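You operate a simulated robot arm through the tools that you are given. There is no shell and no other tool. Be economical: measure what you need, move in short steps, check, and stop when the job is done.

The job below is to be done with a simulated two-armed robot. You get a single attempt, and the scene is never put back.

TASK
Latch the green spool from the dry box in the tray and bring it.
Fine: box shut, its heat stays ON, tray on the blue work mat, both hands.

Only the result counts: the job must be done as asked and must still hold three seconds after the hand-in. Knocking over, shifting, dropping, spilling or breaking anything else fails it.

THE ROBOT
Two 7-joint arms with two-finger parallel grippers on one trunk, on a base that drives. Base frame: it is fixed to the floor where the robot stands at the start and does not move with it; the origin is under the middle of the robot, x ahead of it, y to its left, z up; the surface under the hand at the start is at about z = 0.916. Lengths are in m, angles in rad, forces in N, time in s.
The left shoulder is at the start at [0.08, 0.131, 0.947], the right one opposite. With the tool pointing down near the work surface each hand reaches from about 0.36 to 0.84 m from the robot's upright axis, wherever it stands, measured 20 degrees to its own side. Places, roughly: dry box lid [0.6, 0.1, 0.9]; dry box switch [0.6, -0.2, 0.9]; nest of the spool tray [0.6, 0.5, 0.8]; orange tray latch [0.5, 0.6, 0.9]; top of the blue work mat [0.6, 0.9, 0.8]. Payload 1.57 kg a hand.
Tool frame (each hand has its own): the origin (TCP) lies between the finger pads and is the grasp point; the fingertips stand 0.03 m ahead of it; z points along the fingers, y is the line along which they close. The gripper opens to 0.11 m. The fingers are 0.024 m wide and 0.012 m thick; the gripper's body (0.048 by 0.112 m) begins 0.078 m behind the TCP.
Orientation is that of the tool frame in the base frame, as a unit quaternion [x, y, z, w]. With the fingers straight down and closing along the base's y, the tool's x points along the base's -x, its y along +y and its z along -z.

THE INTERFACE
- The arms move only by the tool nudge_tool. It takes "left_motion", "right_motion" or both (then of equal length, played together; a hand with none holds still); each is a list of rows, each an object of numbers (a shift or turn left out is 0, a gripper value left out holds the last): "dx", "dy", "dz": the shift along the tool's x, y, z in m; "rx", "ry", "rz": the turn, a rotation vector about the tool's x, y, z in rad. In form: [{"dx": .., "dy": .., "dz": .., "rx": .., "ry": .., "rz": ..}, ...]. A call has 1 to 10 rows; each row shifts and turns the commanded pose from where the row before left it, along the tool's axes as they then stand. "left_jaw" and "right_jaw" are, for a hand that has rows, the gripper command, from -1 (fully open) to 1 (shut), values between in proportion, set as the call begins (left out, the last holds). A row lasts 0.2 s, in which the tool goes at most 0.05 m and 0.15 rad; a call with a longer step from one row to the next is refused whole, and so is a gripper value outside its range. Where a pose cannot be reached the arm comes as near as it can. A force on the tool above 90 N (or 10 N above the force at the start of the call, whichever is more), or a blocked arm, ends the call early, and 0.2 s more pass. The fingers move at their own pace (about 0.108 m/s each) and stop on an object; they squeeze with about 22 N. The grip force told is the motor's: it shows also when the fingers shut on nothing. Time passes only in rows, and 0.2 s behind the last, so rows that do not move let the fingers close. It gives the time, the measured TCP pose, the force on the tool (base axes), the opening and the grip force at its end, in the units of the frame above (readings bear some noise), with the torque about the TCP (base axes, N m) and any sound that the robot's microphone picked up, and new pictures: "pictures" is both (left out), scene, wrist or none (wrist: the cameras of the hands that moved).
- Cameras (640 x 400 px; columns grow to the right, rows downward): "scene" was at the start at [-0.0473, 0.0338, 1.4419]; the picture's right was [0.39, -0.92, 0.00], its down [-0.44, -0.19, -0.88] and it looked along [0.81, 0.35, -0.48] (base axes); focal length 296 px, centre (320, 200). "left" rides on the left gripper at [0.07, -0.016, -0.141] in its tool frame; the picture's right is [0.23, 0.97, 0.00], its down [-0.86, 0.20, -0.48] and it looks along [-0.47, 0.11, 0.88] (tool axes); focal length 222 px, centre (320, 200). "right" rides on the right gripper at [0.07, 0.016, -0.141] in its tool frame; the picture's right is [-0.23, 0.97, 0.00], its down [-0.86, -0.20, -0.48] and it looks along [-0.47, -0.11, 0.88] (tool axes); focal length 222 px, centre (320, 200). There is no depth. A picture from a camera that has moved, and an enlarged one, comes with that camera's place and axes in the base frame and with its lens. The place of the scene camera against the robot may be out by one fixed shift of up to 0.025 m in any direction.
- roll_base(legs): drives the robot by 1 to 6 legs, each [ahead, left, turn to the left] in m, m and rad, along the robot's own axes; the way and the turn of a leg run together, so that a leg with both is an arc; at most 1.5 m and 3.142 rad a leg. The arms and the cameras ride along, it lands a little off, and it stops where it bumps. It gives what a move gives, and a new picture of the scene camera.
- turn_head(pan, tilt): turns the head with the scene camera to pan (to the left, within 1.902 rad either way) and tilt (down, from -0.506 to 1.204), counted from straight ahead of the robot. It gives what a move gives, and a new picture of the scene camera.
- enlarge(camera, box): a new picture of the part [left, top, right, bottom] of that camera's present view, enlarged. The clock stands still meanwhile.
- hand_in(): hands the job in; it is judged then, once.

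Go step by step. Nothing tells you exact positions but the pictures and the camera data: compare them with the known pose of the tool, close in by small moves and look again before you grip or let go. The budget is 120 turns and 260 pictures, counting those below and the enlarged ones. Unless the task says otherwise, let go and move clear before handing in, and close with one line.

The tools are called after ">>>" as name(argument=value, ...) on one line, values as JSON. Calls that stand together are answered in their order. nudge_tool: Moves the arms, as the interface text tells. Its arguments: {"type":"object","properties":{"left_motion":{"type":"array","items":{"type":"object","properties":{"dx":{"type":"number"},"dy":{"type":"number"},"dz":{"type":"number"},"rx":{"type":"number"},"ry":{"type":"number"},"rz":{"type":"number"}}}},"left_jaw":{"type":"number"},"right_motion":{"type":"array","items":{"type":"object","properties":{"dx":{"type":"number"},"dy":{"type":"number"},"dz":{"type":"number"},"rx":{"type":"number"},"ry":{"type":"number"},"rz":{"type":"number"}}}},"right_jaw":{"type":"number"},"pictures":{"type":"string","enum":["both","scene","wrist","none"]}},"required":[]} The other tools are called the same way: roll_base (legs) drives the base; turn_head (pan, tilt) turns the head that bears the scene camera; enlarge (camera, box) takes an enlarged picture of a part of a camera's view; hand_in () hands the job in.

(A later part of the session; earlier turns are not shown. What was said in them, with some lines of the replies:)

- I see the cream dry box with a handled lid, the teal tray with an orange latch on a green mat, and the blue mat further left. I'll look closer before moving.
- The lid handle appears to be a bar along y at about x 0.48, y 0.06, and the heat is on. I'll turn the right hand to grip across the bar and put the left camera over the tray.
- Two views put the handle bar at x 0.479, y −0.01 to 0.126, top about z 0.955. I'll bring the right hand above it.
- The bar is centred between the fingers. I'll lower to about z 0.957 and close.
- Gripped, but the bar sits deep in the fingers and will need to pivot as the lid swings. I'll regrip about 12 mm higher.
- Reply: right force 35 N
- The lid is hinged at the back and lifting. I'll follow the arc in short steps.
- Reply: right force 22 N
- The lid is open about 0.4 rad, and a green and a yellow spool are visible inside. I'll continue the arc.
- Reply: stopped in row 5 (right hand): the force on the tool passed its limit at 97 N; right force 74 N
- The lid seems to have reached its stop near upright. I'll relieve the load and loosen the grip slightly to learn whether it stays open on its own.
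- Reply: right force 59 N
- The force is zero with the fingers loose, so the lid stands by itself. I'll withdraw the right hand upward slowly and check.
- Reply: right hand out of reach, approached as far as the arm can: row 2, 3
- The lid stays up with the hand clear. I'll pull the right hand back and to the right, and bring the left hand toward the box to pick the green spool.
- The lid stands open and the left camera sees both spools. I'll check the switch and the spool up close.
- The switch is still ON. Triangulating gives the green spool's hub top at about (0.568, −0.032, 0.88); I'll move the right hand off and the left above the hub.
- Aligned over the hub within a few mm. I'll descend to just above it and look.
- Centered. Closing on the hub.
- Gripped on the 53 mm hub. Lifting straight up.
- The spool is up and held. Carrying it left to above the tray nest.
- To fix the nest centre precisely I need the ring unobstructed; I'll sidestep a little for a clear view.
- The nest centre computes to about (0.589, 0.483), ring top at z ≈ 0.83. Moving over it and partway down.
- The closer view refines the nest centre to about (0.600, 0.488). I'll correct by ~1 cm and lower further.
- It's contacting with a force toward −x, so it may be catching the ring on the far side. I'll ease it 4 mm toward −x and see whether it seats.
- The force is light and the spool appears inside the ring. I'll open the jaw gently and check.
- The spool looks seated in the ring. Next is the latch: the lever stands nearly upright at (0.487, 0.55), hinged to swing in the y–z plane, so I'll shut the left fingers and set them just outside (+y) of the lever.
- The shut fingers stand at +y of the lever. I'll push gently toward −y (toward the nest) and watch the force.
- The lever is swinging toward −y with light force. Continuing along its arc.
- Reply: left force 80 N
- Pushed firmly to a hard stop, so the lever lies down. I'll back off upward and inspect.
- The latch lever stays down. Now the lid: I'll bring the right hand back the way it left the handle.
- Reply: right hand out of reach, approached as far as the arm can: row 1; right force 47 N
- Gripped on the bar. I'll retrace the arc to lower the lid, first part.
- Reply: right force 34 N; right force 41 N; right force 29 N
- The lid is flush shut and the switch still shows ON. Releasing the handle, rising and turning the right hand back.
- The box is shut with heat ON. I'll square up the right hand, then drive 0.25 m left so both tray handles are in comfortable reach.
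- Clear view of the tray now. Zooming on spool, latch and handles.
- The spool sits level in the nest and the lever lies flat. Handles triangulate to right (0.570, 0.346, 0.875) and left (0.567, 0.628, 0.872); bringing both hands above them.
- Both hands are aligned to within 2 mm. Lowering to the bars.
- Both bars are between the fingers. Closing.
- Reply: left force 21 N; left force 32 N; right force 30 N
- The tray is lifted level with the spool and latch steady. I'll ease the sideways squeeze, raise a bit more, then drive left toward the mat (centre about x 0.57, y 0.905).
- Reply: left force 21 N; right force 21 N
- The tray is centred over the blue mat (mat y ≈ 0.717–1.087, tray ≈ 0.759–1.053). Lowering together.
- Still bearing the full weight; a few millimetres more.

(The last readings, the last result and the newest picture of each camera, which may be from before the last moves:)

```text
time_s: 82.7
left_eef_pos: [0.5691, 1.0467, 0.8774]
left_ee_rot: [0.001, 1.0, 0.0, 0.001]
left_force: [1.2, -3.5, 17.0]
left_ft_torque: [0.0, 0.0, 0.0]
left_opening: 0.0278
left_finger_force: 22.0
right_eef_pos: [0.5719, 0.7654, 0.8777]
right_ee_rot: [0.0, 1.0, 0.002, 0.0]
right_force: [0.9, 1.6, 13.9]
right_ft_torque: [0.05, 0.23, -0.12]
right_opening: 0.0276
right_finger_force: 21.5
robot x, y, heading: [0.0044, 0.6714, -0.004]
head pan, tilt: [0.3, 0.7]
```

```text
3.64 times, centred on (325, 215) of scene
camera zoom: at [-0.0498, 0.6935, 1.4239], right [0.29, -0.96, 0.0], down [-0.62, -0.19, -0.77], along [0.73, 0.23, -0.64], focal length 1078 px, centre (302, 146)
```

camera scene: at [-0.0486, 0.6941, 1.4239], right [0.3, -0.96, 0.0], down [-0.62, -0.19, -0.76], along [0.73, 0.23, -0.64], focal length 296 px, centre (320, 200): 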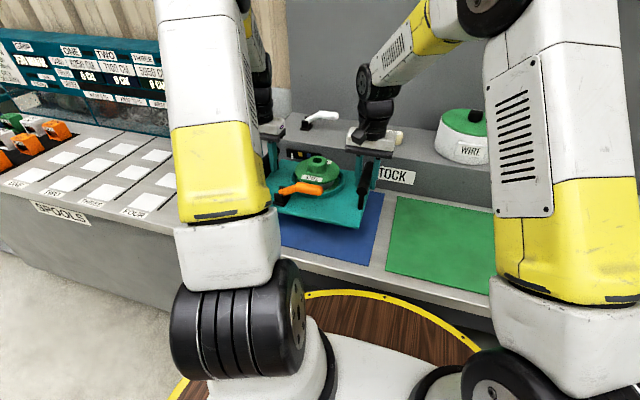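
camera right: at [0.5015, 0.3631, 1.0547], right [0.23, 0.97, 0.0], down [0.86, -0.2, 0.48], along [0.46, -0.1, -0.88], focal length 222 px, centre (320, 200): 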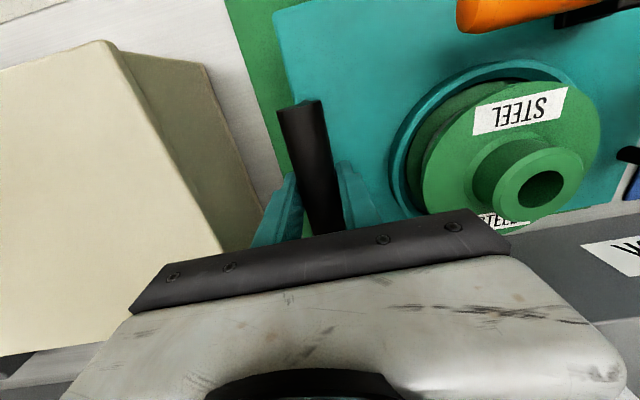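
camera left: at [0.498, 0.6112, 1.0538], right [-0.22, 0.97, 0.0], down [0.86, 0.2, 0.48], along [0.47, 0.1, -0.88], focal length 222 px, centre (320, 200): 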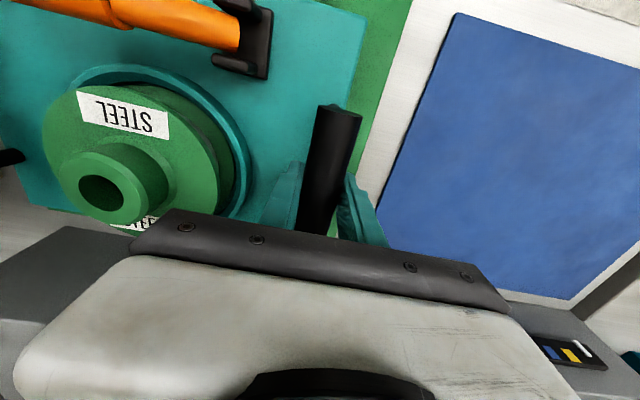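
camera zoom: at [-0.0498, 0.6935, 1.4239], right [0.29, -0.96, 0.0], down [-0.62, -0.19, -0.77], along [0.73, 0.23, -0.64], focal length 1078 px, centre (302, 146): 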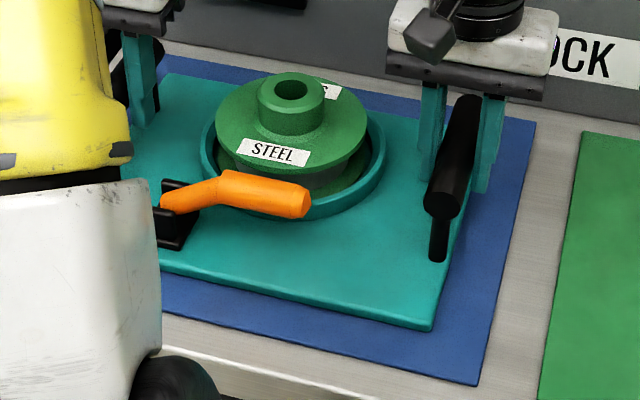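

The tray rests on the blue mat. Releasing both handles and rising clear.

>>> nudge_tool(left_motion=[{}, {}, {}, {"dz": -0.02}, {"dz": -0.04}, {"dz": -0.04}, {"dz": -0.04}, {"dz": -0.04}, {}], right_motion=[{}, {}, {}, {"dz": -0.02}, {"dz": -0.04}, {"dz": -0.04}, {"dz": -0.04}, {"dz": -0.04}, {}], left_jaw=-0.2, right_jaw=-0.2)

>>> enlarge(camera="scene", box=[255, 140, 395, 270])

>>> enlarge(camera="left", box=[0, 0, 420, 260])

```text
time_s: 84.7
left_eef_pos: [0.569, 1.0451, 1.0553]
left_ee_rot: [0.0, 1.0, 0.0, 0.0]
left_force: [0.5, 0.3, -0.2]
left_ft_torque: [0.04, -0.02, 0.0]
left_opening: 0.0658
left_finger_force: 0.0
right_eef_pos: [0.5713, 0.7647, 1.0563]
right_ee_rot: [-0.001, 1.0, 0.001, -0.001]
right_force: [-0.6, -1.5, -0.1]
right_ft_torque: [0.05, -0.03, 0.05]
right_opening: 0.066
right_finger_force: 0.0
robot x, y, heading: [-0.0014, 0.6696, -0.001]
head pan, tilt: [0.3, 0.7]
camera scene: at [-0.049, 0.6939, 1.4239], right [0.29, -0.96, 0.0], down [-0.62, -0.19, -0.76], along [0.73, 0.23, -0.64], focal length 296 px, centre (320, 200)
camera right: at [0.5035, 0.7827, 1.1986], right [0.23, 0.97, 0.0], down [0.86, -0.2, 0.48], along [0.46, -0.11, -0.88], focal length 222 px, centre (320, 200)
camera left: at [0.5004, 1.0291, 1.1964], right [-0.23, 0.97, 0.0], down [0.86, 0.2, 0.48], along [0.47, 0.11, -0.88], focal length 222 px, centre (320, 200)
```

scene: 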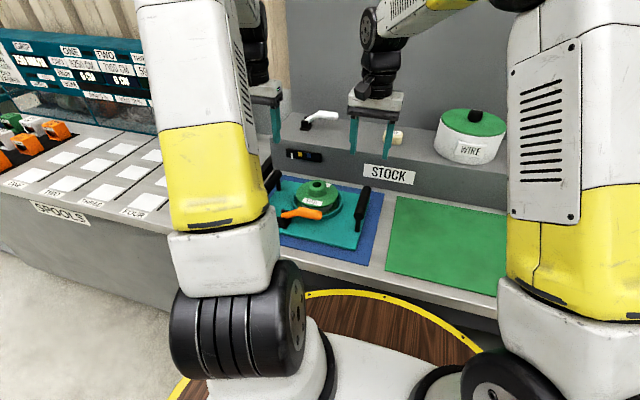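
right: 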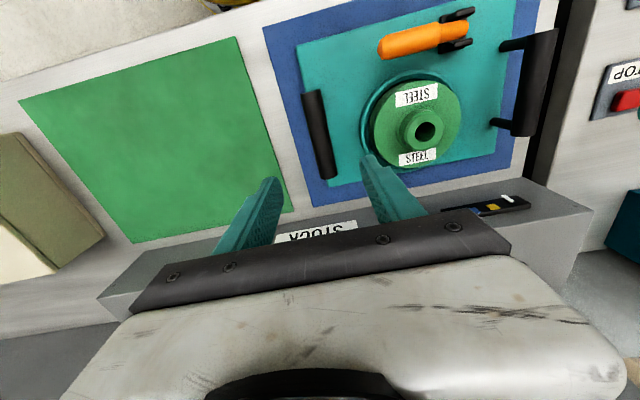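
left: 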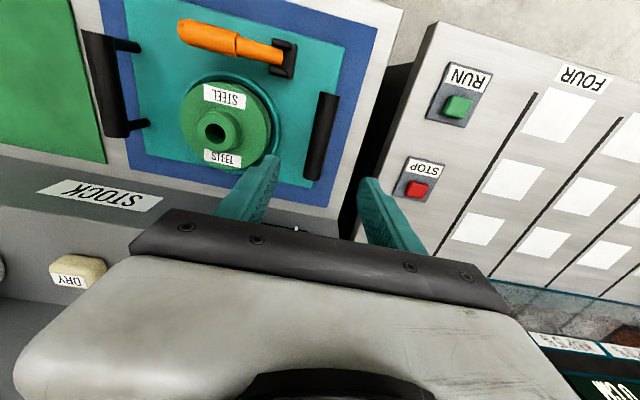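

```text
3.08 times, centred on (325, 205) of scene
camera zoom: at [-0.049, 0.6939, 1.4239], right [0.29, -0.96, 0.0], down [-0.62, -0.19, -0.76], along [0.73, 0.23, -0.64], focal length 912 px, centre (305, 185)
```

zoom: 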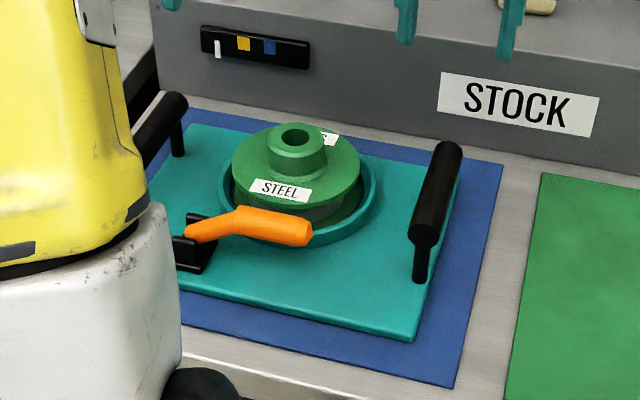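

```text
1.52 times, centred on (210, 130) of left
camera zoom: at [0.5004, 1.0291, 1.1964], right [-0.23, 0.97, 0.0], down [0.86, 0.2, 0.48], along [0.47, 0.11, -0.88], focal length 338 px, centre (488, 307)
```

zoom: 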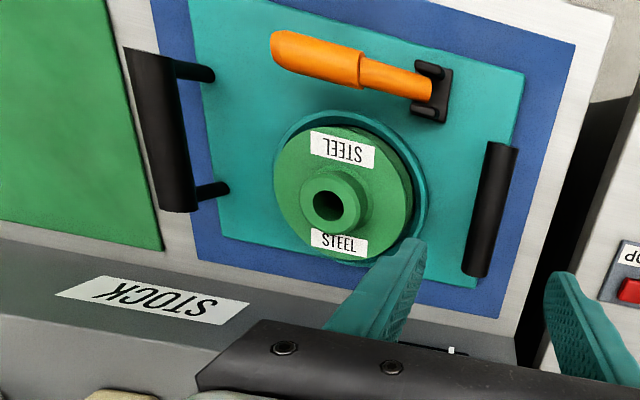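

Tray, spool and latch all look right, with the tray fully inside the blue mat. One last look at the box and switch.

>>> turn_head(pan=-0.7, tilt=0.6)

>>> enlarge(camera="right", box=[0, 60, 200, 260])

```text
time_s: 85.9
left_eef_pos: [0.5698, 1.0448, 1.056]
left_ee_rot: [0.001, 1.0, 0.0, 0.0]
left_force: [0.0, -0.3, -0.3]
left_ft_torque: [-0.01, 0.0, 0.0]
left_opening: 0.0658
left_finger_force: 0.1
right_eef_pos: [0.5712, 0.7664, 1.0563]
right_ee_rot: [0.0, 1.0, 0.001, -0.002]
right_force: [0.2, -0.2, -0.4]
right_ft_torque: [-0.03, 0.0, 0.02]
right_opening: 0.0658
right_finger_force: 0.1
robot x, y, heading: [0.0013, 0.6712, -0.002]
head pan, tilt: [-0.7, 0.6]
camera scene: at [-0.0626, 0.6119, 1.4325], right [-0.64, -0.76, 0.0], down [-0.43, 0.36, -0.82], along [0.63, -0.53, -0.57], focal length 296 px, centre (320, 200)
```

scene: 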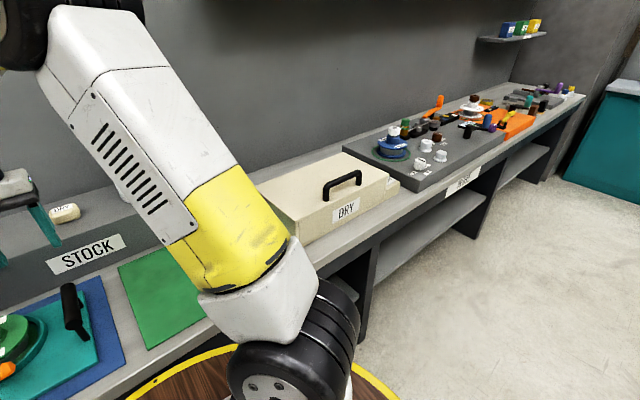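

```text
2.00 times, centred on (100, 160) of right
camera zoom: at [0.5036, 0.7827, 1.1981], right [0.23, 0.97, 0.0], down [0.86, -0.2, 0.48], along [0.46, -0.11, -0.88], focal length 444 px, centre (760, 280)
```

zoom: 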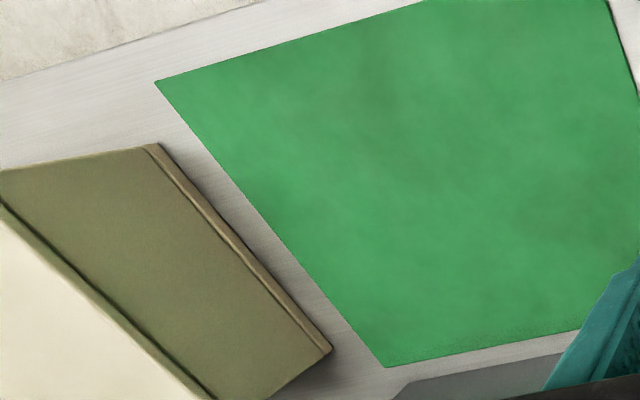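

The lid is shut and nothing has touched the switch since it was last seen ON. Both hands are clear, so I'm handing in.

>>> hand_in()

```text
The job is handed in.
```

The green spool is seated in the tray with the orange latch down. The tray was carried with both hands and stands on the blue mat; the dry box is shut, and its heat was ON when I last saw the switch, just after shutting the lid.
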